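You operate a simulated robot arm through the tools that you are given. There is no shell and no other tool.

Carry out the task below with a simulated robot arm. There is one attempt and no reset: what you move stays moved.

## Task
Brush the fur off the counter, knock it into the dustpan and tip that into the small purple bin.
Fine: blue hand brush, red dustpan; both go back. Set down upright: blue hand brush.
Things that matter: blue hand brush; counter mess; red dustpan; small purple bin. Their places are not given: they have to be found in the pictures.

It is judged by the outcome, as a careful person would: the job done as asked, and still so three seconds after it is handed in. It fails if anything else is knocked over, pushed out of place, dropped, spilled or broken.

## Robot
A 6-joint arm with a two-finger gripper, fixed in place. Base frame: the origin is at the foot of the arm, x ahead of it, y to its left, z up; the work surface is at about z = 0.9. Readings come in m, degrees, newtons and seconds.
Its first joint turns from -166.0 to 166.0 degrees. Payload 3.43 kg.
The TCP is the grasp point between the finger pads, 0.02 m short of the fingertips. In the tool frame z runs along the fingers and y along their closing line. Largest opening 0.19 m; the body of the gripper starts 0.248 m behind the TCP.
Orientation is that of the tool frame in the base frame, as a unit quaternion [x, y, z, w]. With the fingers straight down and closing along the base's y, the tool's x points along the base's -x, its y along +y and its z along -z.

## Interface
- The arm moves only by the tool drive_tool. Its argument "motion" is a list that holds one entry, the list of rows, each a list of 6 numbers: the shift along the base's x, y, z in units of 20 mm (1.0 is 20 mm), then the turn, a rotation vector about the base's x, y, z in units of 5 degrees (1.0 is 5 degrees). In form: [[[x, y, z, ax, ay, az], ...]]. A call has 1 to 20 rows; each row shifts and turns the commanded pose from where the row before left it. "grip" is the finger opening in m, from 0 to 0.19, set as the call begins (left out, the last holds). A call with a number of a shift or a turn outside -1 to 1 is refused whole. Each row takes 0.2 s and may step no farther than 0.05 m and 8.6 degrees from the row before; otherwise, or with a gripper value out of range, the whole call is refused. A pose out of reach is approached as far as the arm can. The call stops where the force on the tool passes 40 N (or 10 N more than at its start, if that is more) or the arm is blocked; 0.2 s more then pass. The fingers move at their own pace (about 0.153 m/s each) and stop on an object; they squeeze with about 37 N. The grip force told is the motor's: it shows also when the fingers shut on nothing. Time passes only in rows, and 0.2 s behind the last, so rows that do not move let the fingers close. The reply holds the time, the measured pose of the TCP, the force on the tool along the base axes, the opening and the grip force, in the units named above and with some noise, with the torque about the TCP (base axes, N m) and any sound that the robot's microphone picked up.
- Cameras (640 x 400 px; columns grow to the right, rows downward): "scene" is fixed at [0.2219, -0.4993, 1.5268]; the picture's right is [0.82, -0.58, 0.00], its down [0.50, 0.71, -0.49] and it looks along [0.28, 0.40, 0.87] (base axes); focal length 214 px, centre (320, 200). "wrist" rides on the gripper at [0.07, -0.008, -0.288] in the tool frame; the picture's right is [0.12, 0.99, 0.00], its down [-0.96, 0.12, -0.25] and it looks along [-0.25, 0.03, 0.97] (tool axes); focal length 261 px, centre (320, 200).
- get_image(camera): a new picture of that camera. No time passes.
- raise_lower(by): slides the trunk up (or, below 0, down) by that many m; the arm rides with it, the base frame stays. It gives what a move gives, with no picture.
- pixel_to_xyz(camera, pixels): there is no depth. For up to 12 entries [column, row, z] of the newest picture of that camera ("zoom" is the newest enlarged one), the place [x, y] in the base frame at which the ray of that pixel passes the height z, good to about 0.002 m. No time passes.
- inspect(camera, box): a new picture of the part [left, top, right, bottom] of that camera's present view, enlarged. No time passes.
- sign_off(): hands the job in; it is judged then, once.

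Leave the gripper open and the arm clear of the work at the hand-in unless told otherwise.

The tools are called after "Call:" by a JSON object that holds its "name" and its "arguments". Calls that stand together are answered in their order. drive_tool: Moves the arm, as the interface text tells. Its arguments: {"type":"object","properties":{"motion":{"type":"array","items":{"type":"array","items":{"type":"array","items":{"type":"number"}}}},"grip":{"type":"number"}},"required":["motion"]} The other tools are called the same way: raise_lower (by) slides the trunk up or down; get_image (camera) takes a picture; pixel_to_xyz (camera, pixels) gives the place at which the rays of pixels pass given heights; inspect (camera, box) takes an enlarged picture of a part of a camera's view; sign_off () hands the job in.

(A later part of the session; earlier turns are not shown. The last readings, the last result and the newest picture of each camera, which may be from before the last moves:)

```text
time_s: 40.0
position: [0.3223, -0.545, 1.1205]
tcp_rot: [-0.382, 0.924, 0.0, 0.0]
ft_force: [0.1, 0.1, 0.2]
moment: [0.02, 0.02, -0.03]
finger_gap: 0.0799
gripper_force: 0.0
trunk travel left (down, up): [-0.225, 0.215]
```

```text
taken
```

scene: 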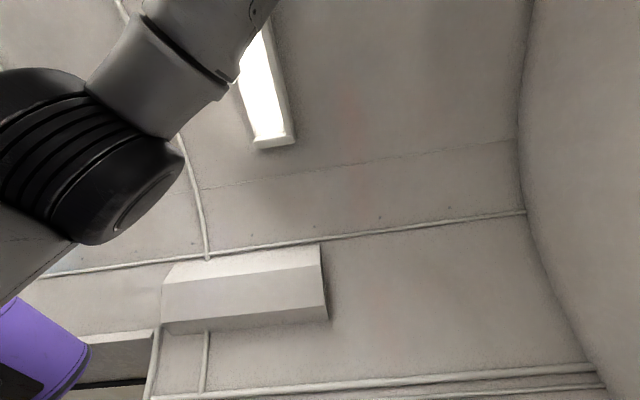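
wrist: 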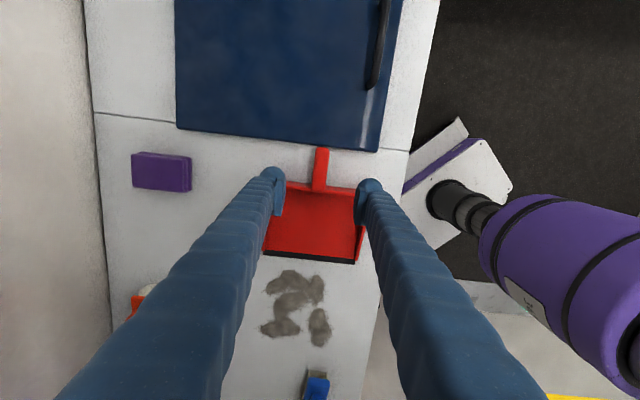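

The dustpan sits flat with its mouth toward the fur. Now for the brush: I'll move at this height to above (0.664,-0.135), keeping the yaw, since its length runs near azimuth 40°.

Call:
{"name": "drive_tool", "arguments": {"motion": [[[0.8, 0.96, 0.2, 0, 0, 0], [0.8, 0.96, 0.2, 0, 0, 0], [0.8, 0.96, 0, 0, 0, 0], [0.8, 0.96, 0, 0, 0, 0], [0.8, 0.96, 0, 0, 0, 0], [0.8, 0.96, 0, 0, 0, 0], [0.8, 0.96, 0, 0, 0, 0], [0.8, 0.96, 0, 0, 0, 0], [0.8, 0.96, 0, 0, 0, 0], [0.8, 0.96, 0, 0, 0, 0], [0.8, 0.96, 0, 0, 0, 0], [0.8, 0.96, 0, 0, 0, 0], [0.8, 0.96, 0, 0, 0, 0], [0.8, 0.96, 0, 0, 0, 0], [0.8, 0.96, 0, 0, 0, 0], [0.8, 0.96, 0, 0, 0, 0], [0.8, 0.96, 0, 0, 0, 0], [0.8, 0.96, 0, 0, 0, 0], [0.8, 0.96, 0, 0, 0, 0], [0.8, 0.96, 0, 0, 0, 0]]], "grip": 0.12}}

Call:
{"name": "get_image", "arguments": {"camera": "wrist"}}

```text
time_s: 44.2
position: [0.6444, -0.1613, 1.1277]
tcp_rot: [-0.383, 0.924, -0.001, 0.0]
ft_force: [0.5, -0.6, 0.2]
moment: [-0.02, 0.05, -0.04]
finger_gap: 0.1202
gripper_force: 0.0
trunk travel left (down, up): [-0.225, 0.215]
```

```text
taken
```

wrist: 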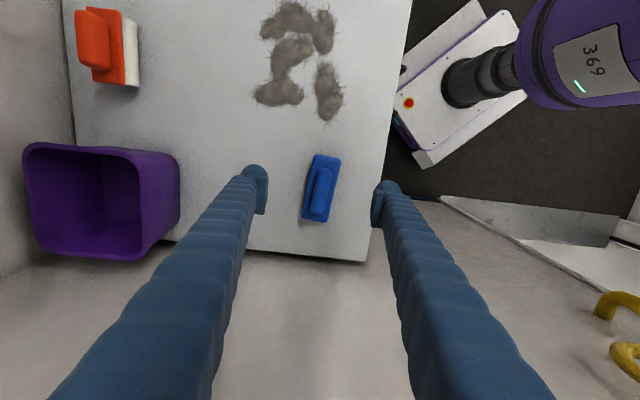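

The brush is right between the fingers at (322,188). The bin is at (100,200) and the fur at (300,60). I'll zoom in on the brush and the bin.

Call:
{"name": "inspect", "arguments": {"camera": "wrist", "box": [272, 140, 368, 240]}}

Call:
{"name": "inspect", "arguments": {"camera": "wrist", "box": [0, 120, 240, 270]}}

Call:
{"name": "pixel_to_xyz", "arguments": {"camera": "wrist", "pixels": [[315, 154, 0.93], [341, 158, 0.93], [302, 219, 0.93], [327, 223, 0.93], [324, 168, 0.94], [316, 214, 0.94], [315, 154, 0.91], [341, 158, 0.91], [302, 219, 0.91], [327, 223, 0.91], [324, 168, 0.95], [316, 214, 0.95]]}}

```text
4.00 times, centred on (320, 190) of wrist
```

zoom: 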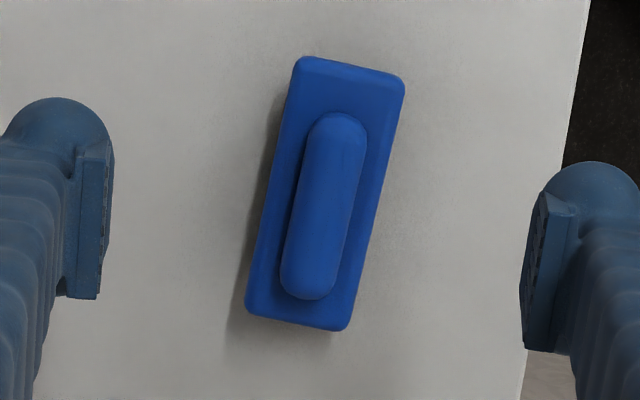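

```text
2.67 times, centred on (120, 195) of wrist
```

zoom: 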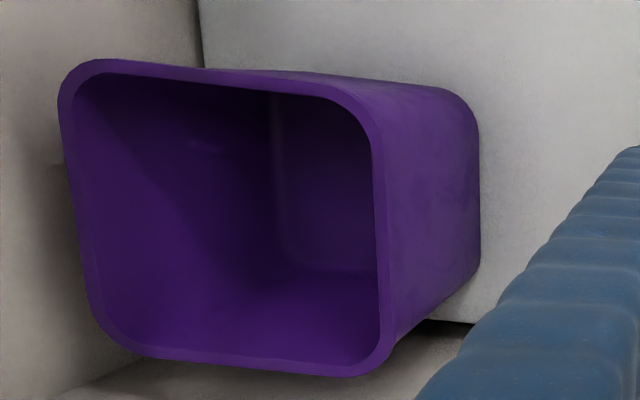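

```text
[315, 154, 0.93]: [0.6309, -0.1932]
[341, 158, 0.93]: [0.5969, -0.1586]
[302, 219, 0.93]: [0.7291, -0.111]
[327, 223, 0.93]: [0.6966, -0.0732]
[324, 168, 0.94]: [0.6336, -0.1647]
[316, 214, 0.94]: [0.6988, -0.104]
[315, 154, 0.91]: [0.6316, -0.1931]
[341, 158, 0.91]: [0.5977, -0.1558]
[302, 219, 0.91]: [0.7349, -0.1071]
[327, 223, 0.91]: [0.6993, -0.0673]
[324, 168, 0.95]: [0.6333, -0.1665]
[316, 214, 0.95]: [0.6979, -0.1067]
```

The brush outline agrees at z=0.93 in both pictures: the plate top is at 0.93, it is 0.128 by 0.048 m, at azimuth about 40°, with a ridge about 26 mm wide. I need the ridge's height, so I'll back off and tilt 40° for a side view.

Call:
{"name": "drive_tool", "arguments": {"motion": [[[-0.444, -0.4, -0.22, 0.707, -0.707, 0], [-0.444, -0.4, -0.22, 0.707, -0.707, 0], [-0.444, -0.4, -0.22, 0.707, -0.707, 0], [-0.444, -0.4, -0.22, 0.707, -0.707, 0], [-0.444, -0.4, -0.22, 0.707, -0.707, 0], [-0.444, -0.4, -0.22, 0.707, -0.707, 0], [-0.444, -0.4, -0.22, 0.707, -0.707, 0], [-0.444, -0.4, -0.22, 0.707, -0.707, 0]]]}}

Call:
{"name": "get_image", "arguments": {"camera": "wrist"}}

Call:
{"name": "inspect", "arguments": {"camera": "wrist", "box": [272, 140, 368, 240]}}

```text
time_s: 46.0
position: [0.5719, -0.2244, 1.0925]
tcp_rot: [-0.359, 0.869, 0.13, 0.316]
ft_force: [0.9, -0.4, -0.5]
moment: [-0.01, 0.01, 0.01]
finger_gap: 0.1201
gripper_force: 0.1
trunk travel left (down, up): [-0.225, 0.215]
```

```text
taken
```

wrist: 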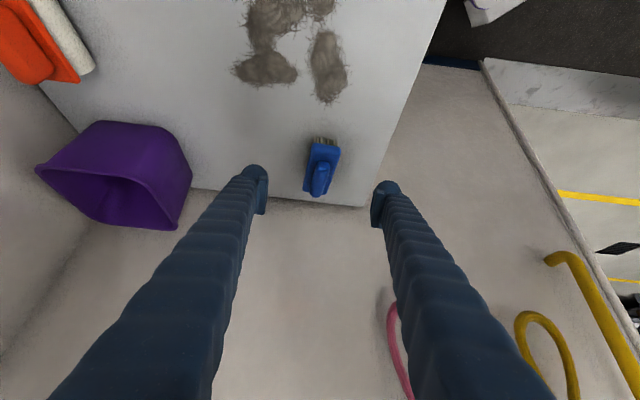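

```text
4.00 times, centred on (320, 190) of wrist
```

zoom: 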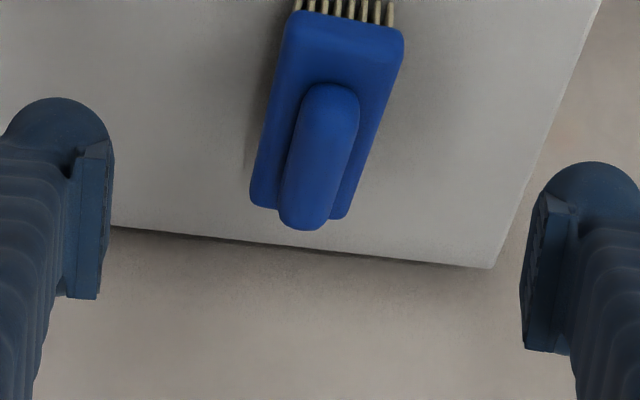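

The bristles show under the blue plate, which confirms the brush and that it stands upright. I'll zoom in tighter for heights.

Call:
{"name": "inspect", "arguments": {"camera": "wrist", "box": [288, 128, 352, 204]}}

```text
5.26 times, centred on (320, 166) of wrist
```

zoom: 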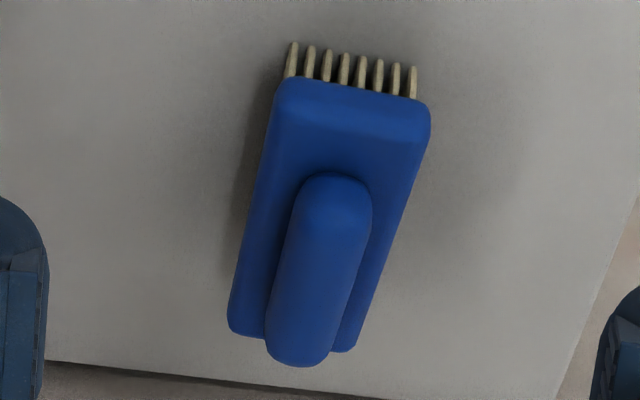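

I'll query the handle's far end and the plate corners at several heights to pin down the ridge top.

Call:
{"name": "pixel_to_xyz", "arguments": {"camera": "wrist", "pixels": [[314.5, 197, 0.94], [314.5, 197, 0.95], [314.5, 197, 0.96], [314.5, 197, 0.97], [303.9, 190.7, 0.92], [303.9, 190.7, 0.93], [324.8, 194.5, 0.92], [324.8, 194.5, 0.93], [314.7, 136.6, 0.895], [314.7, 136.6, 0.9], [313, 143.2, 0.91], [313, 143.2, 0.92]]}}

Call:
{"name": "pixel_to_xyz", "arguments": {"camera": "wrist", "pixels": [[338, 141, 0.895], [338, 141, 0.9], [338, 146, 0.91], [338, 146, 0.92], [321.5, 161, 0.94], [321.5, 161, 0.95], [321.5, 161, 0.96]]}}

```text
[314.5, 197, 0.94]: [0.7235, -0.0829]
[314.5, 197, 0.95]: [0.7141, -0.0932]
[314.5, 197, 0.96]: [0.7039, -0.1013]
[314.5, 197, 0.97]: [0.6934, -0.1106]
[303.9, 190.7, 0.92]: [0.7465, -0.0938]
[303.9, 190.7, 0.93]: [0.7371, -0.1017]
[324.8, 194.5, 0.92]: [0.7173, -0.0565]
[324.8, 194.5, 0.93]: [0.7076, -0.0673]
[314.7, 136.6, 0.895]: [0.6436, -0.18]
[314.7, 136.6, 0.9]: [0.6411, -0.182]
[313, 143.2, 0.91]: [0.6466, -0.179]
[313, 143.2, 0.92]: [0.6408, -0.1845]
```

```text
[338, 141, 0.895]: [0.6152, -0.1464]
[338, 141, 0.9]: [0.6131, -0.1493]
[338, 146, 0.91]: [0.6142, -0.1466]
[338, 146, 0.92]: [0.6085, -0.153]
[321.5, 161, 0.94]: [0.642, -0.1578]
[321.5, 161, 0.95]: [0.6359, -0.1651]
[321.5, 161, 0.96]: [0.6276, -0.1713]
```

The brush measures: bristle tips at about 0.897, plate top at about 0.938, ridge top at about 0.97. I'll return to vertical above the ridge centre (0.664,-0.137), yaw -5° to align, and check again.

Call:
{"name": "drive_tool", "arguments": {"motion": [[[0.575, 0.546, -0.07, -0.707, 0.707, 0], [0.575, 0.546, -0.07, -0.707, 0.707, 0], [0.575, 0.546, -0.07, -0.707, 0.707, 0], [0.575, 0.546, -0.07, -0.707, 0.707, 0], [0.575, 0.546, -0.07, -0.707, 0.707, 0], [0.575, 0.546, -0.07, -0.707, 0.707, 0], [0.575, 0.546, -0.07, -0.707, 0.707, 0], [0.575, 0.546, -0.07, -0.707, 0.707, 0], [0, 0, 0, 0, 0, -1]]], "grip": 0.08}}

Call:
{"name": "get_image", "arguments": {"camera": "wrist"}}

Call:
{"name": "inspect", "arguments": {"camera": "wrist", "box": [272, 140, 368, 240]}}

```text
time_s: 48.0
position: [0.6647, -0.138, 1.0825]
tcp_rot: [-0.341, 0.94, 0.0, -0.001]
ft_force: [-0.4, 0.3, 0.2]
moment: [-0.07, 0.01, 0.01]
finger_gap: 0.0802
gripper_force: 0.1
trunk travel left (down, up): [-0.225, 0.215]
```

```text
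taken
```

wrist: 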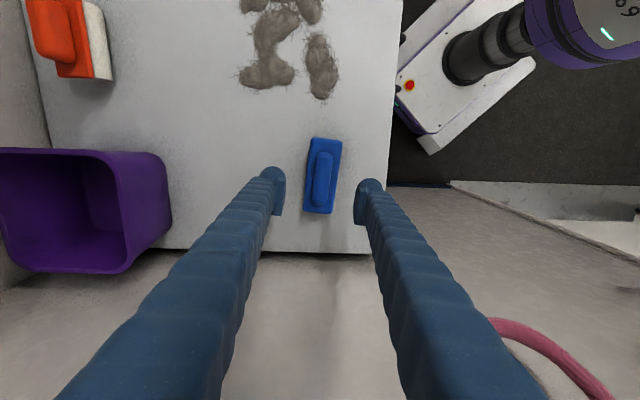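

```text
4.00 times, centred on (320, 190) of wrist
```

zoom: 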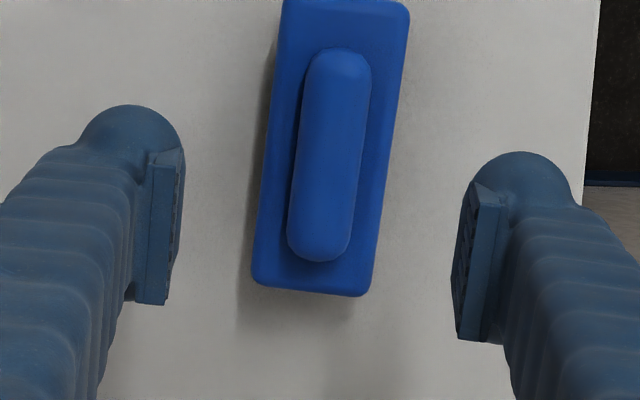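

The brush now lines up with the fingers. I'll get the ridge's ends at z=0.96 to centre on it.

Call:
{"name": "pixel_to_xyz", "arguments": {"camera": "wrist", "pixels": [[325, 152, 0.96], [319.5, 205.5, 0.965], [322.25, 179, 0.965], [325, 152, 0.95], [319.5, 205.5, 0.95]]}}

```text
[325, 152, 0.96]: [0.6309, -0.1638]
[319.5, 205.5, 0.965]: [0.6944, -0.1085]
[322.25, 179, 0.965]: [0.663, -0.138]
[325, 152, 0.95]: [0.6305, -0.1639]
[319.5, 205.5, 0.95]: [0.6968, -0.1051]
```

The ridge centre is (0.663,-0.137), which matches the TCP. I'll descend to z of about 0.960, so the tips stop just above the plate, and then close.

Call:
{"name": "drive_tool", "arguments": {"motion": [[[-0.04, 0.02, -1, 0, 0, 0], [0, 0, -1, 0, 0, 0], [0, 0, -1, 0, 0, 0], [0, 0, -1, 0, 0, 0], [0, 0, -1, 0, 0, 0], [0, 0, -0.8, 0, 0, 0], [0, 0, -0.3, 0, 0, 0], [0, 0, 0, 0, 0, 0]]]}}

Call:
{"name": "get_image", "arguments": {"camera": "wrist"}}

```text
time_s: 49.8
position: [0.6639, -0.1392, 0.9592]
tcp_rot: [-0.343, 0.939, 0.0, 0.0]
ft_force: [-0.1, -0.3, 0.7]
moment: [-0.01, 0.0, 0.0]
finger_gap: 0.0798
gripper_force: 0.0
trunk travel left (down, up): [-0.225, 0.215]
```

```text
taken
```

wrist: 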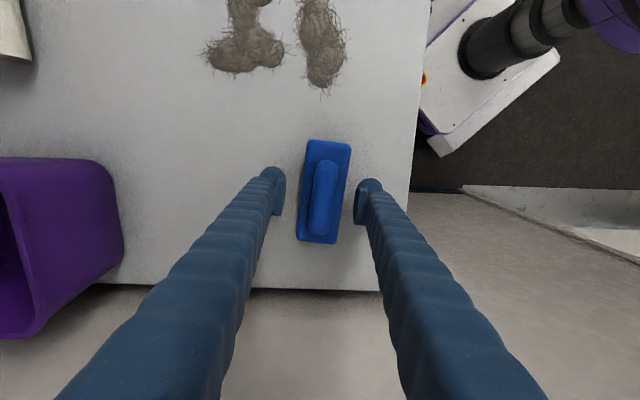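

No contact yet. To keep the tips clear of the plate I'll raise 3 mm and then close on the ridge.

Call:
{"name": "drive_tool", "arguments": {"motion": [[[0, 0, 0.15, 0, 0, 0], [0, 0, 0, 0, 0, 0]]]}}

Call:
{"name": "drive_tool", "arguments": {"motion": [[[0, 0, 0, 0, 0, 0], [0, 0, 0, 0, 0, 0], [0, 0, 0, 0, 0, 0], [0, 0, 0, 0, 0, 0]]], "grip": 0.0}}

Call:
{"name": "inspect", "arguments": {"camera": "wrist", "box": [240, 110, 400, 270]}}

```text
time_s: 50.4
position: [0.6639, -0.1384, 0.9632]
tcp_rot: [-0.342, 0.94, 0.0, 0.001]
ft_force: [-0.1, -0.2, -0.1]
moment: [-0.03, 0.01, 0.01]
finger_gap: 0.0801
gripper_force: 0.1
trunk travel left (down, up): [-0.225, 0.215]
```

```text
time_s: 50.8
position: [0.6639, -0.1375, 0.9684]
tcp_rot: [-0.343, 0.939, -0.001, 0.001]
ft_force: [-7.4, 2.3, 29.0]
moment: [0.23, 0.52, -0.11]
finger_gap: 0.025
gripper_force: 37.0
trunk travel left (down, up): [-0.225, 0.215]
stopped in row 2: the force on the tool passed its limit at 49 N (the readings are from after the stop); the commanded pose is now the measured one
```

```text
2.50 times, centred on (320, 190) of wrist
```

zoom: 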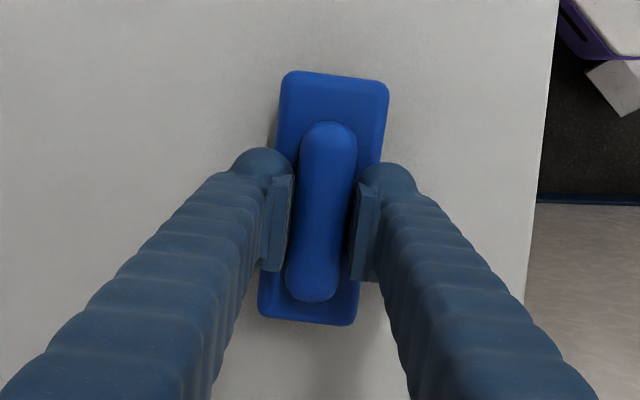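

The tips rode up onto the plate edge while closing: the gap is 25 mm on the ridge, with 29 N of upward push on the tool. I'll ease up a little and read the forces.

Call:
{"name": "drive_tool", "arguments": {"motion": [[[0, 0, 0.1, 0, 0, 0], [0, 0, 0, 0, 0, 0], [0, 0, 0, 0, 0, 0]]]}}

Call:
{"name": "inspect", "arguments": {"camera": "wrist", "box": [240, 110, 400, 270]}}

```text
time_s: 51.6
position: [0.6633, -0.138, 0.969]
tcp_rot: [-0.342, 0.94, -0.001, 0.002]
ft_force: [-5.9, 4.3, 17.1]
moment: [0.26, 0.23, -0.04]
finger_gap: 0.0249
gripper_force: 37.0
trunk travel left (down, up): [-0.225, 0.215]
```

```text
2.50 times, centred on (320, 190) of wrist
```

zoom: 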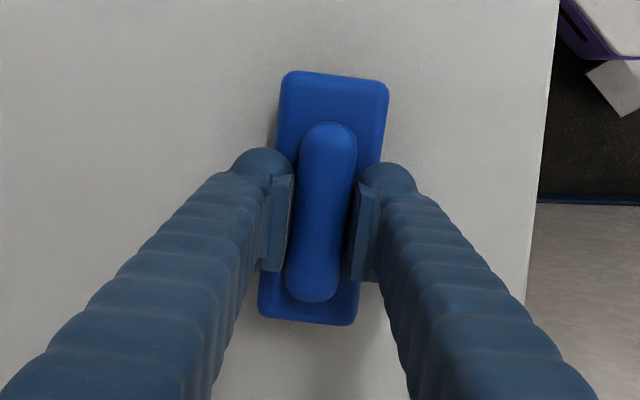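

The force is dropping as I rise. I'll keep easing up in 2 mm steps until the brush lifts freely.

Call:
{"name": "drive_tool", "arguments": {"motion": [[[0, 0, 0.1, 0, 0, 0], [0, 0, 0, 0, 0, 0]]]}}

Call:
{"name": "drive_tool", "arguments": {"motion": [[[0, 0, 0.1, 0, 0, 0], [0, 0, 0, 0, 0, 0]]]}}

Call:
{"name": "drive_tool", "arguments": {"motion": [[[0, 0, 0.2, 0, 0, 0], [0, 0, 0.2, 0, 0, 0], [0, 0, 0.2, 0, 0, 0], [0, 0, 0, 0, 0, 0]]]}}

```text
time_s: 52.2
position: [0.6643, -0.1387, 0.9683]
tcp_rot: [-0.342, 0.94, 0.0, 0.001]
ft_force: [0.0, -0.3, 0.1]
moment: [-0.02, 0.0, 0.03]
finger_gap: 0.025
gripper_force: 36.8
trunk travel left (down, up): [-0.225, 0.215]
```

```text
time_s: 52.8
position: [0.6649, -0.1379, 0.9709]
tcp_rot: [-0.341, 0.94, -0.001, 0.0]
ft_force: [0.0, 0.1, -0.5]
moment: [-0.01, 0.02, -0.05]
finger_gap: 0.025
gripper_force: 37.3
trunk travel left (down, up): [-0.225, 0.215]
```

```text
time_s: 53.8
position: [0.6654, -0.1384, 0.9836]
tcp_rot: [-0.342, 0.94, -0.001, 0.002]
ft_force: [0.5, 0.0, -2.1]
moment: [0.0, 0.0, -0.02]
finger_gap: 0.0245
gripper_force: 37.1
trunk travel left (down, up): [-0.225, 0.215]
```

The brush is in the air (about 2 N) and held at 24.5–25 mm. Its rest height was TCP z≈0.9685. I'll raise it clear, then turn it -85° so its length runs across the sweep direction, and view the work area.

Call:
{"name": "drive_tool", "arguments": {"motion": [[[0, 0, 0.4, 0, 0, 0], [0, 0, 0.6, 0, 0, 0], [0, 0, 0.8, 0, 0, 0], [0, 0, 0.8, 0, 0, 0], [0, 0, 0.8, 0, 0, 0], [0, 0, 0.6, 0, 0, 0], [0, 0, 0, 0, 0, 0]]]}}

Call:
{"name": "drive_tool", "arguments": {"motion": [[[0.04, -0.2, 0.1, 0, 0, -0.85], [0.04, -0.2, 0.1, 0, 0, -0.85], [0.04, -0.2, 0.1, 0, 0, -0.85], [0.04, -0.2, 0.1, 0, 0, -0.85], [0.04, -0.2, 0.1, 0, 0, -0.85], [0.04, -0.2, 0.1, 0, 0, -0.85], [0.04, -0.2, 0.1, 0, 0, -0.85], [0.04, -0.2, 0.1, 0, 0, -0.85], [0.04, -0.2, 0.1, 0, 0, -0.85], [0.04, -0.2, 0.1, 0, 0, -0.85], [0.04, -0.2, 0, 0, 0, -0.85], [0.04, -0.2, 0, 0, 0, -0.85], [0.04, -0.2, 0, 0, 0, -0.85], [0.04, -0.2, 0, 0, 0, -0.85], [0.04, -0.2, 0, 0, 0, -0.85], [0.04, -0.2, 0, 0, 0, -0.85], [0.04, -0.2, 0, 0, 0, -0.85], [0.04, -0.2, 0, 0, 0, -0.85], [0.04, -0.2, 0, 0, 0, -0.85], [0.04, -0.2, 0, 0, 0, -0.85]]]}}

Call:
{"name": "get_image", "arguments": {"camera": "wrist"}}

```text
time_s: 55.4
position: [0.6653, -0.1385, 1.063]
tcp_rot: [-0.342, 0.94, -0.001, 0.001]
ft_force: [0.7, 0.2, -1.6]
moment: [-0.01, -0.03, 0.01]
finger_gap: 0.0245
gripper_force: 37.2
trunk travel left (down, up): [-0.225, 0.215]
```

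```text
time_s: 59.6
position: [0.6818, -0.2177, 1.0848]
tcp_rot: [0.383, 0.924, -0.003, 0.0]
ft_force: [0.3, -0.2, -0.9]
moment: [0.0, -0.01, 0.04]
finger_gap: 0.0246
gripper_force: 37.1
trunk travel left (down, up): [-0.225, 0.215]
```

```text
taken
```

wrist: 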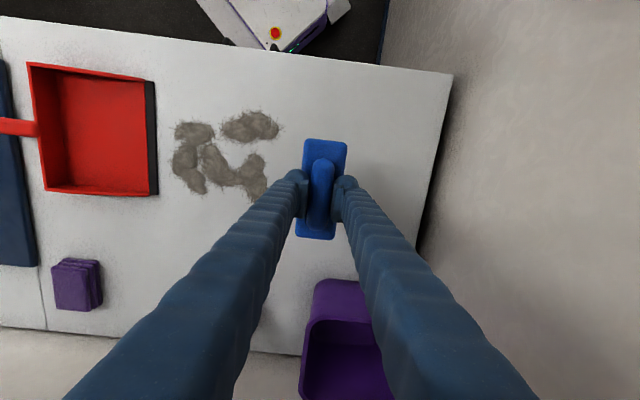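

This view is very useful: pan mouth at (153,140), fur between (170,110) and (280,200), brush at (322,188). I'll zoom in and take positions of the fur outline and the pan's corners.

Call:
{"name": "inspect", "arguments": {"camera": "wrist", "box": [130, 60, 370, 240]}}

Call:
{"name": "pixel_to_xyz", "arguments": {"camera": "wrist", "pixels": [[147, 82, 0.9], [155, 82, 0.9], [150, 194, 0.9], [158, 194, 0.9], [28, 64, 0.95], [46, 190, 0.95], [145, 80, 0.93], [150, 190, 0.93], [5, 127, 0.94]]}}

Call:
{"name": "pixel_to_xyz", "arguments": {"camera": "wrist", "pixels": [[195, 130, 0.905], [250, 112, 0.905], [280, 130, 0.905], [250, 145, 0.905], [173, 165, 0.905], [195, 192, 0.905], [215, 165, 0.905], [248, 200, 0.905], [265, 165, 0.905], [220, 125, 0.905]]}}

```text
2.22 times, centred on (250, 150) of wrist
```

zoom: 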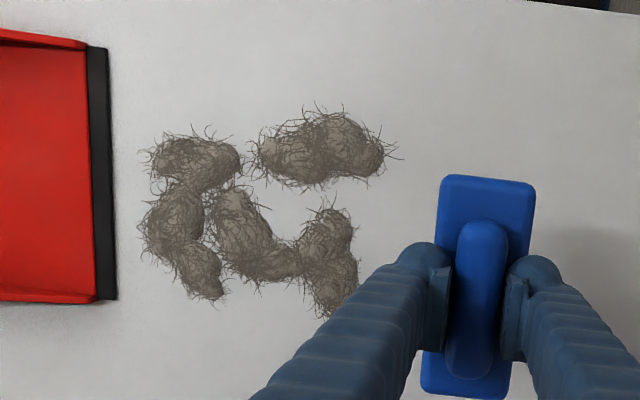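

```text
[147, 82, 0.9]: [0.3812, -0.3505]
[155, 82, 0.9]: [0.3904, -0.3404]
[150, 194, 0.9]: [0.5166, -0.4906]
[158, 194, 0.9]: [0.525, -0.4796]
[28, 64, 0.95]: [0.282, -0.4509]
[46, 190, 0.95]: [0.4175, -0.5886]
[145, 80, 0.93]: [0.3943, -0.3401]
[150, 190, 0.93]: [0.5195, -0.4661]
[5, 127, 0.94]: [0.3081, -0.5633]
```

```text
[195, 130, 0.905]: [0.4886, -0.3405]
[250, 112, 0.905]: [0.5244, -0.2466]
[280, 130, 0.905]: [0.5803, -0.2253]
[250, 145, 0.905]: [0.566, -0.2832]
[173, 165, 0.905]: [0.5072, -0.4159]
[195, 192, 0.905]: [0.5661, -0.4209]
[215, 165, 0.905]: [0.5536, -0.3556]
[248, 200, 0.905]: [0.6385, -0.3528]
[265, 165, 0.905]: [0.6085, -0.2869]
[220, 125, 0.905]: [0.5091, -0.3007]
```

The pan mouth is at e1≈0.034 and spans e2 0.517–0.711 (e1 along the counter, e2 away from me). All the fur lies within that width. I'll check exactly where the brush sits in the grip.

Call:
{"name": "pixel_to_xyz", "arguments": {"camera": "wrist", "pixels": [[304, 140, 1.054], [347, 143, 1.054], [296, 236, 1.054], [335, 239, 1.054], [322, 158, 1.08], [318, 230, 1.08]]}}

Call:
{"name": "inspect", "arguments": {"camera": "wrist", "box": [272, 120, 368, 250]}}

```text
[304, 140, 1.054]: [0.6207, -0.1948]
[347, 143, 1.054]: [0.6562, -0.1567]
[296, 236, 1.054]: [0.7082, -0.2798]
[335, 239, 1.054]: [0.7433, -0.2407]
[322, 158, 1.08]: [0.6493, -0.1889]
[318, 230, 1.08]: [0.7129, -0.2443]
```

```text
3.08 times, centred on (320, 185) of wrist
```

zoom: 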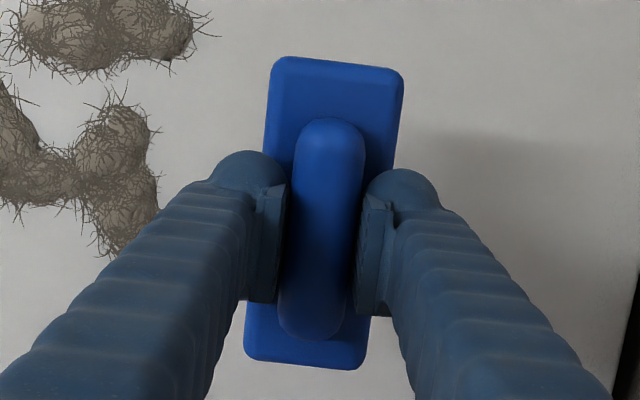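

The brush is centred on the TCP with its length along e2, at e1=0.328, e2=0.636, beyond the fur. I'll shift 5 mm outward and lower until the bristles just reach the counter.

Call:
{"name": "drive_tool", "arguments": {"motion": [[[0.09, -0.09, -0.8, 0, 0, 0], [0.09, -0.09, -1, 0, 0, 0], [0, 0, -1, 0, 0, 0], [0, 0, -1, 0, 0, 0], [0, 0, -1, 0, 0, 0], [0, 0, -0.4, 0, 0, 0], [0, 0, -0.3, 0, 0, 0], [0, 0, 0, 0, 0, 0]]]}}

Call:
{"name": "drive_tool", "arguments": {"motion": [[[0, 0, -0.1, 0, 0, 0], [0, 0, 0, 0, 0, 0]]]}}

Call:
{"name": "get_image", "arguments": {"camera": "wrist"}}

```text
time_s: 61.4
position: [0.6852, -0.2226, 0.9734]
tcp_rot: [0.383, 0.924, -0.001, 0.0]
ft_force: [0.2, 0.0, -1.6]
moment: [-0.01, -0.02, 0.0]
finger_gap: 0.0249
gripper_force: 37.2
trunk travel left (down, up): [-0.225, 0.215]
```

```text
time_s: 62.0
position: [0.6847, -0.2209, 0.9721]
tcp_rot: [0.383, 0.924, -0.001, 0.0]
ft_force: [-0.4, 0.0, -1.9]
moment: [-0.01, 0.01, -0.02]
finger_gap: 0.0247
gripper_force: 37.0
trunk travel left (down, up): [-0.225, 0.215]
```

```text
taken
```

wrist: 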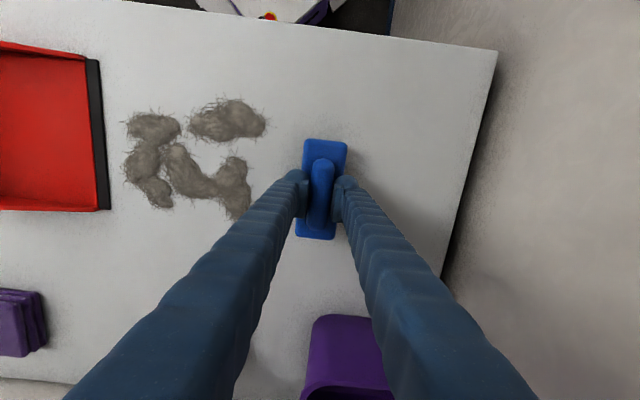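

The weight is still fully in the hand, so the bristles are a couple of millimetres clear. I'll go down 2 mm more, make the first part of the sweep to e1≈0.16, and check how the fur reacts.

Call:
{"name": "drive_tool", "arguments": {"motion": [[[0, 0, -0.1, 0, 0, 0], [-0.42, -0.42, 0, 0, 0, 0], [-0.42, -0.42, 0, 0, 0, 0], [-0.42, -0.42, 0, 0, 0, 0], [-0.42, -0.42, 0, 0, 0, 0], [-0.42, -0.42, 0, 0, 0, 0], [-0.42, -0.42, 0, 0, 0, 0], [-0.42, -0.42, 0, 0, 0, 0], [-0.42, -0.42, 0, 0, 0, 0], [-0.42, -0.42, 0, 0, 0, 0], [-0.42, -0.42, 0, 0, 0, 0]]]}}

Call:
{"name": "get_image", "arguments": {"camera": "wrist"}}

```text
time_s: 64.4
position: [0.6012, -0.3063, 0.9701]
tcp_rot: [0.382, 0.924, -0.002, 0.0]
ft_force: [-0.4, -0.9, -1.2]
moment: [0.01, -0.05, -0.01]
finger_gap: 0.0247
gripper_force: 36.5
trunk travel left (down, up): [-0.225, 0.215]
```

```text
taken
```

wrist: 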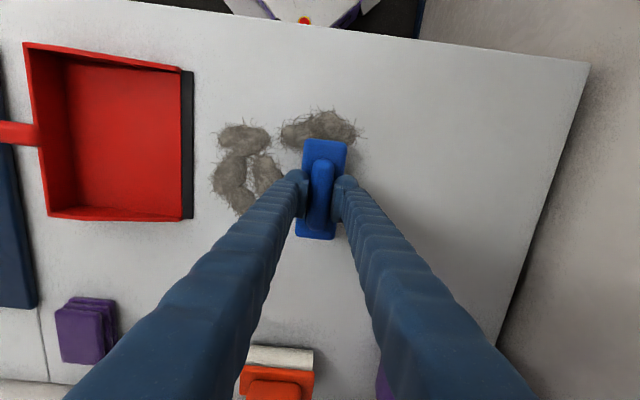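

I'll zoom in to see how the lumps respond next to the brush.

Call:
{"name": "inspect", "arguments": {"camera": "wrist", "box": [180, 90, 380, 250]}}

```text
2.50 times, centred on (280, 170) of wrist
```

zoom: 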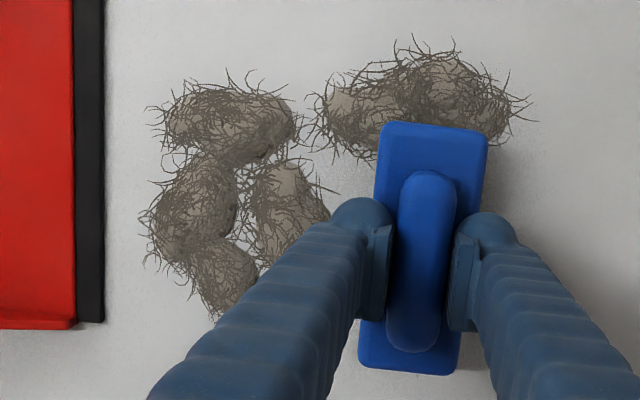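

The lumps on the brush's path are being pushed ahead, and lump B lies beside its near end for a second stroke. I'll continue the stroke to about e1=0.11.

Call:
{"name": "drive_tool", "arguments": {"motion": [[[-0.42, -0.42, 0, 0, 0, 0], [-0.42, -0.42, 0, 0, 0, 0], [-0.42, -0.42, 0, 0, 0, 0], [-0.42, -0.42, 0, 0, 0, 0], [-0.42, -0.42, 0, 0, 0, 0], [-0.42, -0.42, 0, 0, 0, 0], [-0.42, -0.42, 0, 0, 0, 0], [-0.42, -0.42, 0, 0, 0, 0]]]}}

Call:
{"name": "get_image", "arguments": {"camera": "wrist"}}

Call:
{"name": "inspect", "arguments": {"camera": "wrist", "box": [200, 90, 440, 260]}}

```text
time_s: 66.2
position: [0.5341, -0.3744, 0.969]
tcp_rot: [0.383, 0.924, -0.001, 0.001]
ft_force: [-0.3, 0.6, -2.3]
moment: [0.02, -0.02, 0.02]
finger_gap: 0.0249
gripper_force: 37.2
trunk travel left (down, up): [-0.225, 0.215]
```

```text
taken
```

wrist: 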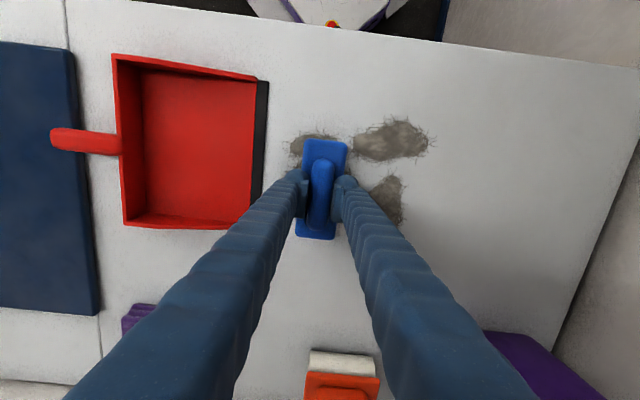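

```text
2.35 times, centred on (320, 175) of wrist
```

zoom: 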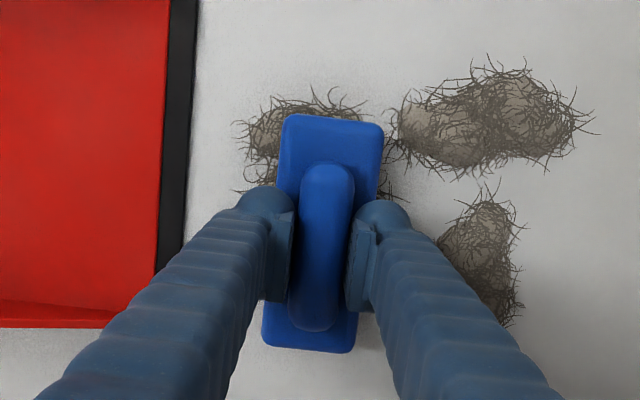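

The lumps stayed put: with the bristles hovering 1–2 mm up, the brush just passed over them. It needs real bristle contact. I'll lift, go back beyond the fur, press lightly on the counter, and sweep again.

Call:
{"name": "drive_tool", "arguments": {"motion": [[[0, 0, 0.6, 0, 0, 0], [0, 0, 0.9, 0, 0, 0], [0, 0, 0.5, 0, 0, 0], [0.9, 0.9, 0, 0, 0, 0], [0.9, 0.9, 0, 0, 0, 0], [0.9, 0.9, 0, 0, 0, 0], [0.9, 0.9, 0, 0, 0, 0], [0.9, 0.9, 0, 0, 0, 0], [0.9, 0.9, 0, 0, 0, 0], [0.9, 0.9, 0, 0, 0, 0], [0.4, 0.4, 0, 0, 0, 0], [0, 0, -0.8, 0, 0, 0], [0, 0, -0.9, 0, 0, 0], [0, 0, -0.2, 0, 0, 0]]]}}

Call:
{"name": "drive_tool", "arguments": {"motion": [[[0, 0, -0.1, 0, 0, 0], [0, 0, 0, 0, 0, 0]]]}}

Call:
{"name": "drive_tool", "arguments": {"motion": [[[0, 0, -0.1, 0, 0, 0], [0, 0, 0, 0, 0, 0]]]}}

```text
time_s: 69.2
position: [0.6676, -0.2387, 0.972]
tcp_rot: [0.383, 0.924, -0.001, 0.001]
ft_force: [-0.3, 0.6, -1.4]
moment: [-0.02, -0.01, -0.05]
finger_gap: 0.0245
gripper_force: 36.9
trunk travel left (down, up): [-0.225, 0.215]
```

```text
time_s: 69.8
position: [0.6679, -0.2382, 0.9689]
tcp_rot: [0.383, 0.924, -0.001, 0.0]
ft_force: [0.0, -0.1, -1.2]
moment: [-0.02, 0.01, 0.02]
finger_gap: 0.0247
gripper_force: 36.9
trunk travel left (down, up): [-0.225, 0.215]
```

```text
time_s: 70.4
position: [0.6665, -0.2378, 0.9682]
tcp_rot: [0.383, 0.924, -0.001, 0.0]
ft_force: [-0.8, 0.0, 14.4]
moment: [0.46, 0.36, 0.0]
finger_gap: 0.0247
gripper_force: 36.9
trunk travel left (down, up): [-0.225, 0.215]
```

There is contact at z=0.968 with 14 N. I'll ease off half a millimetre and sweep toward the pan with the bristles pressed, checking after 0.1 m.

Call:
{"name": "drive_tool", "arguments": {"motion": [[[0, 0, 0.03, 0, 0, 0], [-0.42, -0.42, 0, 0, 0, 0], [-0.42, -0.42, 0, 0, 0, 0], [-0.42, -0.42, 0, 0, 0, 0], [-0.42, -0.42, 0, 0, 0, 0], [-0.42, -0.42, 0, 0, 0, 0], [-0.42, -0.42, 0, 0, 0, 0], [-0.42, -0.42, 0, 0, 0, 0], [-0.42, -0.42, 0, 0, 0, 0]]]}}

Call:
{"name": "get_image", "arguments": {"camera": "wrist"}}

Call:
{"name": "inspect", "arguments": {"camera": "wrist", "box": [160, 80, 400, 250]}}

```text
time_s: 72.4
position: [0.6001, -0.305, 0.9697]
tcp_rot: [0.383, 0.924, -0.002, 0.002]
ft_force: [2.4, 2.3, 18.7]
moment: [0.14, 0.05, -0.07]
finger_gap: 0.0249
gripper_force: 37.1
trunk travel left (down, up): [-0.225, 0.215]
```

```text
taken
```

wrist: 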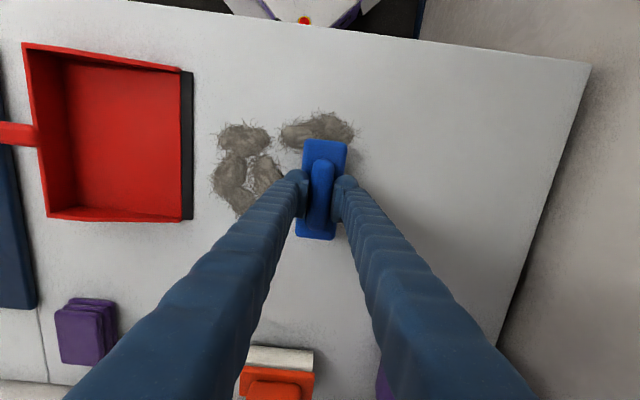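

```text
2.35 times, centred on (280, 165) of wrist
```

zoom: 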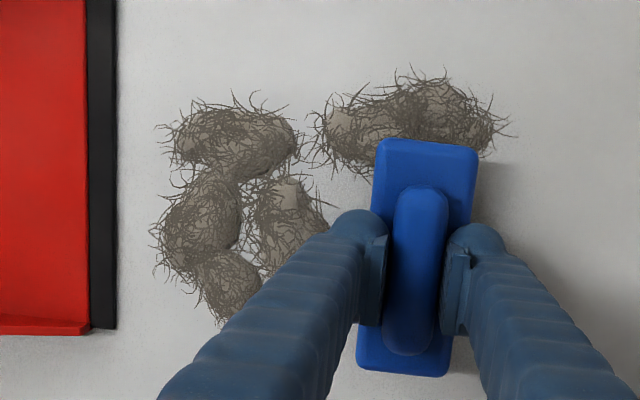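

Lump E is hidden under the finger here. I'll continue the pressed stroke by another 0.1 m and then look behind the brush.

Call:
{"name": "drive_tool", "arguments": {"motion": [[[-0.42, -0.42, 0, 0, 0, 0], [-0.42, -0.42, 0, 0, 0, 0], [-0.42, -0.42, 0, 0, 0, 0], [-0.42, -0.42, 0, 0, 0, 0], [-0.42, -0.42, 0, 0, 0, 0], [-0.42, -0.42, 0, 0, 0, 0], [-0.42, -0.42, 0, 0, 0, 0], [-0.42, -0.42, 0, 0, 0, 0]]]}}

Call:
{"name": "get_image", "arguments": {"camera": "wrist"}}

Call:
{"name": "inspect", "arguments": {"camera": "wrist", "box": [200, 90, 440, 260]}}

```text
time_s: 74.2
position: [0.5316, -0.3741, 0.9696]
tcp_rot: [0.383, 0.924, -0.002, 0.0]
ft_force: [-0.5, -0.8, 15.1]
moment: [-0.17, 0.01, -0.21]
finger_gap: 0.0246
gripper_force: 36.4
trunk travel left (down, up): [-0.225, 0.215]
```

```text
taken
```

wrist: 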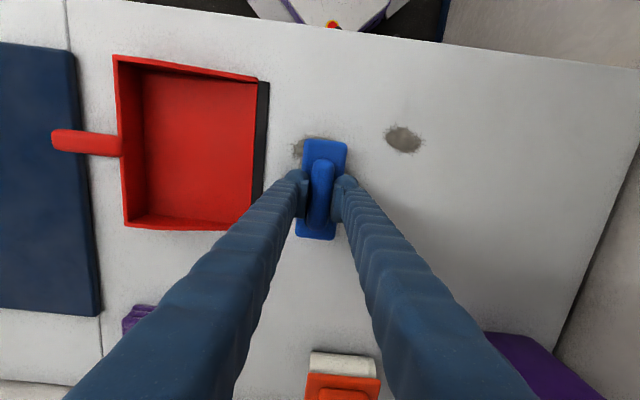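

```text
2.35 times, centred on (320, 175) of wrist
```

zoom: 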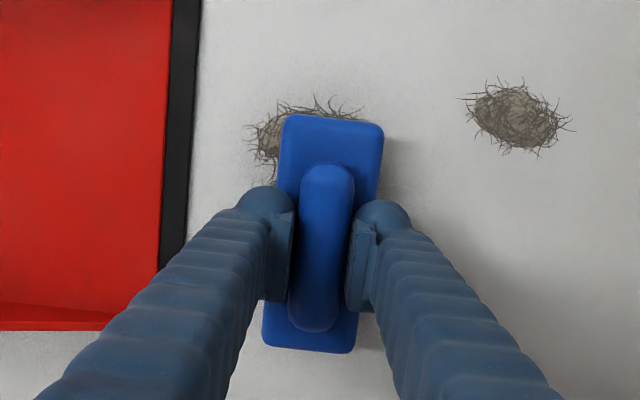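

Pressing works: behind the brush the counter is now clean except for one small tuft at (403,138), outside the brush's width. I'll push on to the lip, rising a few millimetres as I cross it into the pan.

Call:
{"name": "drive_tool", "arguments": {"motion": [[[-0.42, -0.42, 0, 0, 0, 0], [-0.42, -0.42, 0, 0, 0, 0], [-0.42, -0.42, 0, 0, 0, 0], [-0.42, -0.42, 0, 0, 0, 0]]]}}

Call:
{"name": "get_image", "arguments": {"camera": "wrist"}}

Call:
{"name": "inspect", "arguments": {"camera": "wrist", "box": [200, 90, 440, 260]}}

```text
time_s: 75.2
position: [0.499, -0.4062, 0.9688]
tcp_rot: [0.383, 0.924, -0.001, 0.001]
ft_force: [0.7, -0.3, 12.1]
moment: [-0.06, -0.07, -0.1]
finger_gap: 0.0247
gripper_force: 37.3
trunk travel left (down, up): [-0.225, 0.215]
```

```text
taken
```

wrist: 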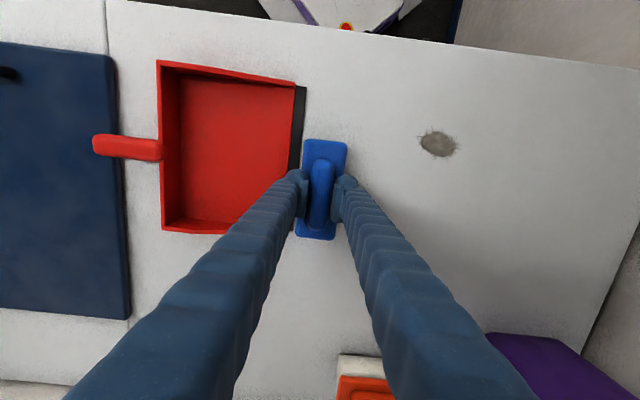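

```text
2.35 times, centred on (320, 175) of wrist
```

zoom: 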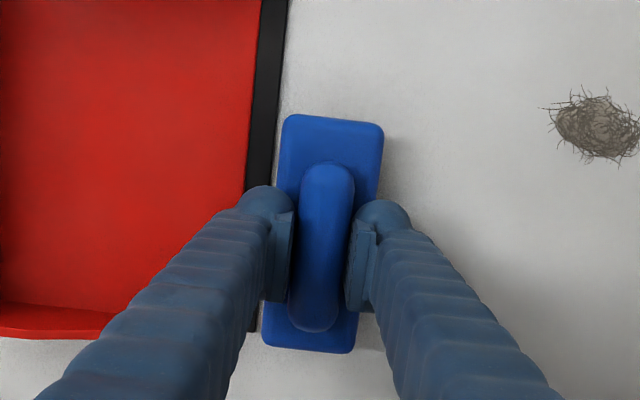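

No loose fur shows between the brush and the pan, so the fur seems to be clinging to the bristles. I'll lift the brush a little here and see what's left on the counter beneath it.

Call:
{"name": "drive_tool", "arguments": {"motion": [[[0, 0, 0.3, 0, 0, 0], [0, 0, 0.7, 0, 0, 0], [0, 0, 1, 0, 0, 0], [0, 0, 1, 0, 0, 0], [0, 0, 1, 0, 0, 0], [0, 0, 0, 0, 0, 0]]]}}

Call:
{"name": "get_image", "arguments": {"camera": "wrist"}}

Call:
{"name": "inspect", "arguments": {"camera": "wrist", "box": [160, 50, 480, 260]}}

```text
time_s: 76.6
position: [0.4992, -0.4065, 1.0486]
tcp_rot: [0.383, 0.924, -0.001, 0.0]
ft_force: [0.0, 0.1, -2.1]
moment: [-0.02, -0.01, 0.04]
finger_gap: 0.025
gripper_force: 36.8
trunk travel left (down, up): [-0.225, 0.215]
```

```text
taken
```

wrist: 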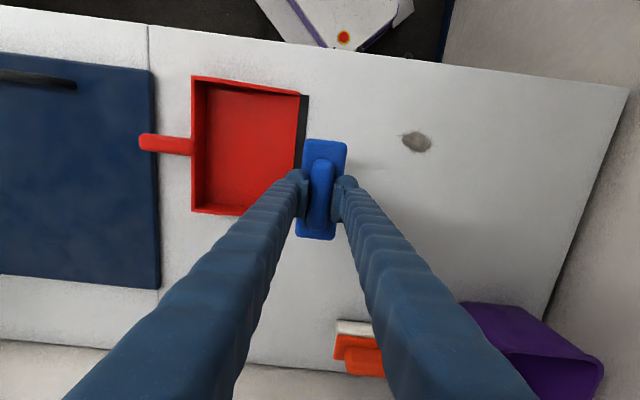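

```text
1.90 times, centred on (320, 155) of wrist
```

zoom: 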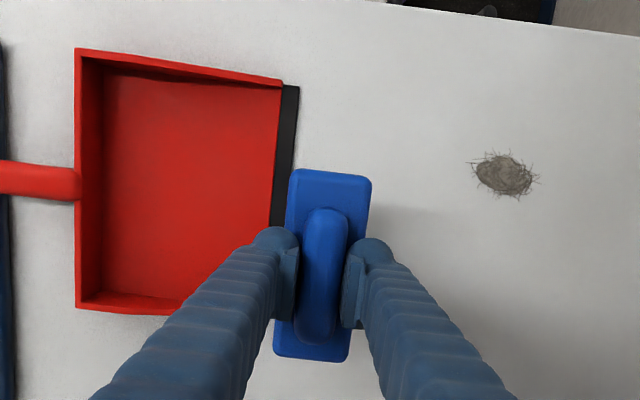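

One tuft remains at (416,142). I'll get its position and move over toward it, which also uncovers the spot now hidden by the fingers.

Call:
{"name": "pixel_to_xyz", "arguments": {"camera": "wrist", "pixels": [[416, 142, 0.905], [402, 135, 0.905], [431, 148, 0.905], [303, 95, 0.9], [296, 170, 0.9]]}}

Call:
{"name": "drive_tool", "arguments": {"motion": [[[0.9, 0.9, 0, 0, 0, 0], [0.9, 0.9, 0, 0, 0, 0], [0.9, 0.9, 0, 0, 0, 0], [0.9, 0.9, 0, 0, 0, 0], [0.9, 0.9, 0, 0, 0, 0], [0.9, 0.9, 0, 0, 0, 0], [0.9, 0.9, 0, 0, 0, 0], [0.9, 0.9, 0, 0, 0, 0], [0.9, 0.9, 0, 0, 0, 0]]]}}

Call:
{"name": "get_image", "arguments": {"camera": "wrist"}}

```text
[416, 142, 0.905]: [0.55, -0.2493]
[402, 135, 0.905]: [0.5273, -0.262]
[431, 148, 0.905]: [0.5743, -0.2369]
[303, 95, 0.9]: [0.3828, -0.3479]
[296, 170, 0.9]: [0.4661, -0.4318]
```

```text
time_s: 78.6
position: [0.6632, -0.2444, 1.0482]
tcp_rot: [0.382, 0.924, -0.001, 0.0]
ft_force: [-0.4, -1.0, -1.3]
moment: [-0.03, 0.05, 0.0]
finger_gap: 0.0246
gripper_force: 37.7
trunk travel left (down, up): [-0.225, 0.215]
```

```text
taken
```

wrist: 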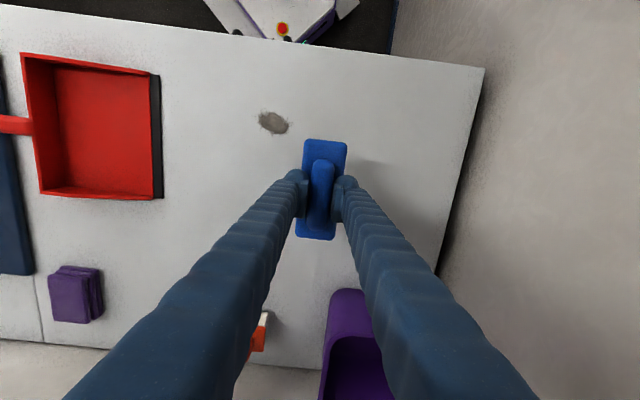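

The counter is clean except for that one tuft at about (0.55,-0.249), so the brush is carrying the fur. I'll shift sideways to line up with the tuft, press down beyond it, and collect it too.

Call:
{"name": "drive_tool", "arguments": {"motion": [[[-0.8, 0.9, 0, 0, 0, 0], [-0.8, 0.9, 0, 0, 0, 0], [-0.8, 0.9, 0, 0, 0, 0], [0, 0, -1, 0, 0, 0], [0, 0, -1, 0, 0, 0], [0, 0, -1, 0, 0, 0], [0, 0, -0.6, 0, 0, 0], [0, 0, -0.2, 0, 0, 0], [0, 0, 0, 0, 0, 0]]]}}

Call:
{"name": "drive_tool", "arguments": {"motion": [[[0, 0, -0.15, 0, 0, 0], [0, 0, 0, 0, 0, 0]]]}}

Call:
{"name": "get_image", "arguments": {"camera": "wrist"}}

```text
time_s: 80.6
position: [0.6133, -0.1906, 0.9726]
tcp_rot: [0.382, 0.924, -0.002, 0.0]
ft_force: [-0.2, 0.0, -1.5]
moment: [0.02, -0.01, 0.0]
finger_gap: 0.0246
gripper_force: 36.5
trunk travel left (down, up): [-0.225, 0.215]
```

```text
time_s: 81.2
position: [0.6135, -0.1905, 0.9687]
tcp_rot: [0.383, 0.924, -0.001, 0.001]
ft_force: [0.2, -0.8, -0.9]
moment: [-0.01, 0.0, 0.0]
finger_gap: 0.0249
gripper_force: 36.7
trunk travel left (down, up): [-0.225, 0.215]
```

```text
taken
```

wrist: 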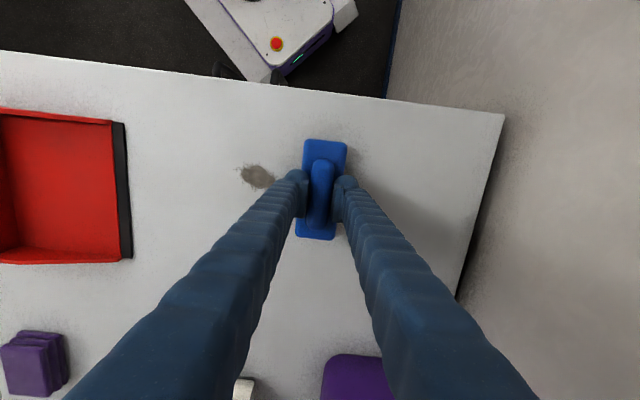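

The tuft lies straight ahead of the brush at (255,177). I'll press down another 2 mm and sweep across it.

Call:
{"name": "drive_tool", "arguments": {"motion": [[[0, 0, -0.08, 0, 0, 0], [0, 0, 0, 0, 0, 0]]]}}

Call:
{"name": "drive_tool", "arguments": {"motion": [[[-0.42, -0.42, 0, 0, 0, 0], [-0.42, -0.42, 0, 0, 0, 0], [-0.42, -0.42, 0, 0, 0, 0], [-0.42, -0.42, 0, 0, 0, 0], [-0.42, -0.42, 0, 0, 0, 0], [-0.42, -0.42, 0, 0, 0, 0], [-0.42, -0.42, 0, 0, 0, 0], [-0.42, -0.42, 0, 0, 0, 0], [-0.42, -0.42, 0, 0, 0, 0], [-0.42, -0.42, 0, 0, 0, 0], [-0.42, -0.42, 0, 0, 0, 0], [-0.42, -0.42, 0, 0, 0, 0], [-0.42, -0.42, 0, 0, 0, 0], [-0.42, -0.42, 0, 0, 0, 0]]]}}

Call:
{"name": "get_image", "arguments": {"camera": "wrist"}}

```text
time_s: 81.8
position: [0.6129, -0.1905, 0.969]
tcp_rot: [0.383, 0.924, -0.002, 0.002]
ft_force: [0.3, 1.2, 15.6]
moment: [0.45, 0.33, -0.02]
finger_gap: 0.0247
gripper_force: 37.5
trunk travel left (down, up): [-0.225, 0.215]
```

```text
time_s: 84.8
position: [0.4961, -0.3079, 0.9679]
tcp_rot: [0.383, 0.924, -0.001, 0.002]
ft_force: [5.0, 5.3, 37.3]
moment: [0.24, 0.03, -0.23]
finger_gap: 0.0244
gripper_force: 36.7
trunk travel left (down, up): [-0.225, 0.215]
```

```text
taken
```

wrist: 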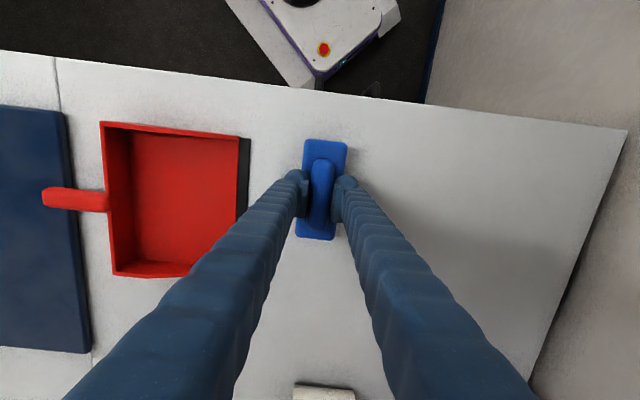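

The counter now looks clean. I'll lift the brush, carry it over the middle of the pan at about (0.403,-0.467), and stop above it.

Call:
{"name": "drive_tool", "arguments": {"motion": [[[0, 0, 0.3, 0, 0, 0], [0, 0, 0.7, 0, 0, 0], [0, 0, 1, 0, 0, 0], [0, 0, 1, 0, 0, 0], [0, 0, 1, 0, 0, 0], [-0.5, -0.85, 0, 0, 0, 0], [-0.5, -0.85, 0, 0, 0, 0], [-0.5, -0.85, 0, 0, 0, 0], [-0.5, -0.85, 0, 0, 0, 0], [-0.5, -0.85, 0, 0, 0, 0], [-0.5, -0.85, 0, 0, 0, 0], [-0.5, -0.85, 0, 0, 0, 0], [-0.5, -0.85, 0, 0, 0, 0], [-0.5, -0.85, 0, 0, 0, 0], [-0.2, -0.3, 0, 0, 0, 0]]]}}

Call:
{"name": "get_image", "arguments": {"camera": "wrist"}}

Call:
{"name": "get_image", "arguments": {"camera": "scene"}}

```text
time_s: 88.0
position: [0.4008, -0.468, 1.0473]
tcp_rot: [0.383, 0.924, -0.001, 0.0]
ft_force: [0.0, -0.6, -1.0]
moment: [0.02, 0.02, 0.01]
finger_gap: 0.0249
gripper_force: 37.1
trunk travel left (down, up): [-0.225, 0.215]
```

```text
taken
```

wrist: 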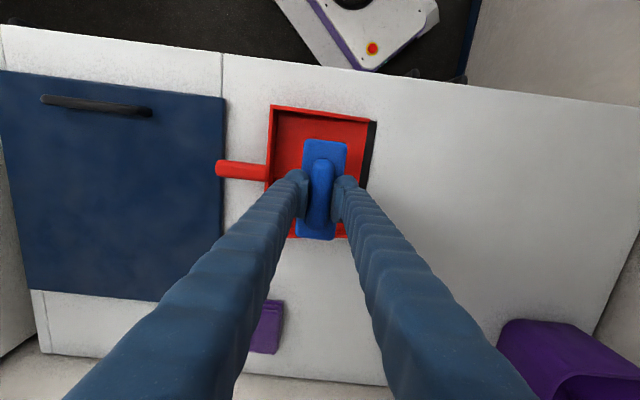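

```text
taken
```

scene: 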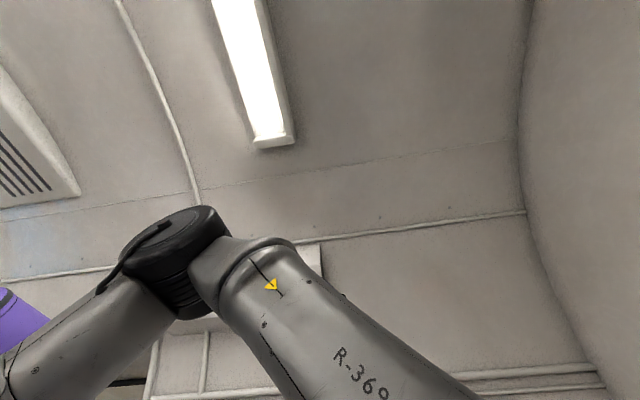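

The brush hangs over the middle of the pan. Next I'll lower it inside and tap the bristles on the pan floor to knock the fur loose.

Call:
{"name": "drive_tool", "arguments": {"motion": [[[0, 0, -1, 0, 0, 0], [0, 0, -1, 0, 0, 0], [0, 0, -1, 0, 0, 0], [0, 0, -0.3, 0, 0, 0], [0, 0, 0, 0, 0, 0]]]}}

Call:
{"name": "drive_tool", "arguments": {"motion": [[[0, 0, -0.15, 0, 0, 0], [0, 0, -0.15, 0, 0, 0], [0, 0, 0, 0, 0, 0]]]}}

```text
time_s: 89.2
position: [0.4019, -0.4678, 0.9818]
tcp_rot: [0.383, 0.924, -0.001, 0.001]
ft_force: [-0.3, 0.4, -0.4]
moment: [0.02, 0.04, -0.01]
finger_gap: 0.0247
gripper_force: 36.6
trunk travel left (down, up): [-0.225, 0.215]
```

```text
time_s: 90.0
position: [0.4014, -0.4679, 0.9759]
tcp_rot: [0.382, 0.924, -0.001, 0.0]
ft_force: [-0.1, -0.7, -1.6]
moment: [0.04, 0.02, -0.01]
finger_gap: 0.0246
gripper_force: 37.3
trunk travel left (down, up): [-0.225, 0.215]
```

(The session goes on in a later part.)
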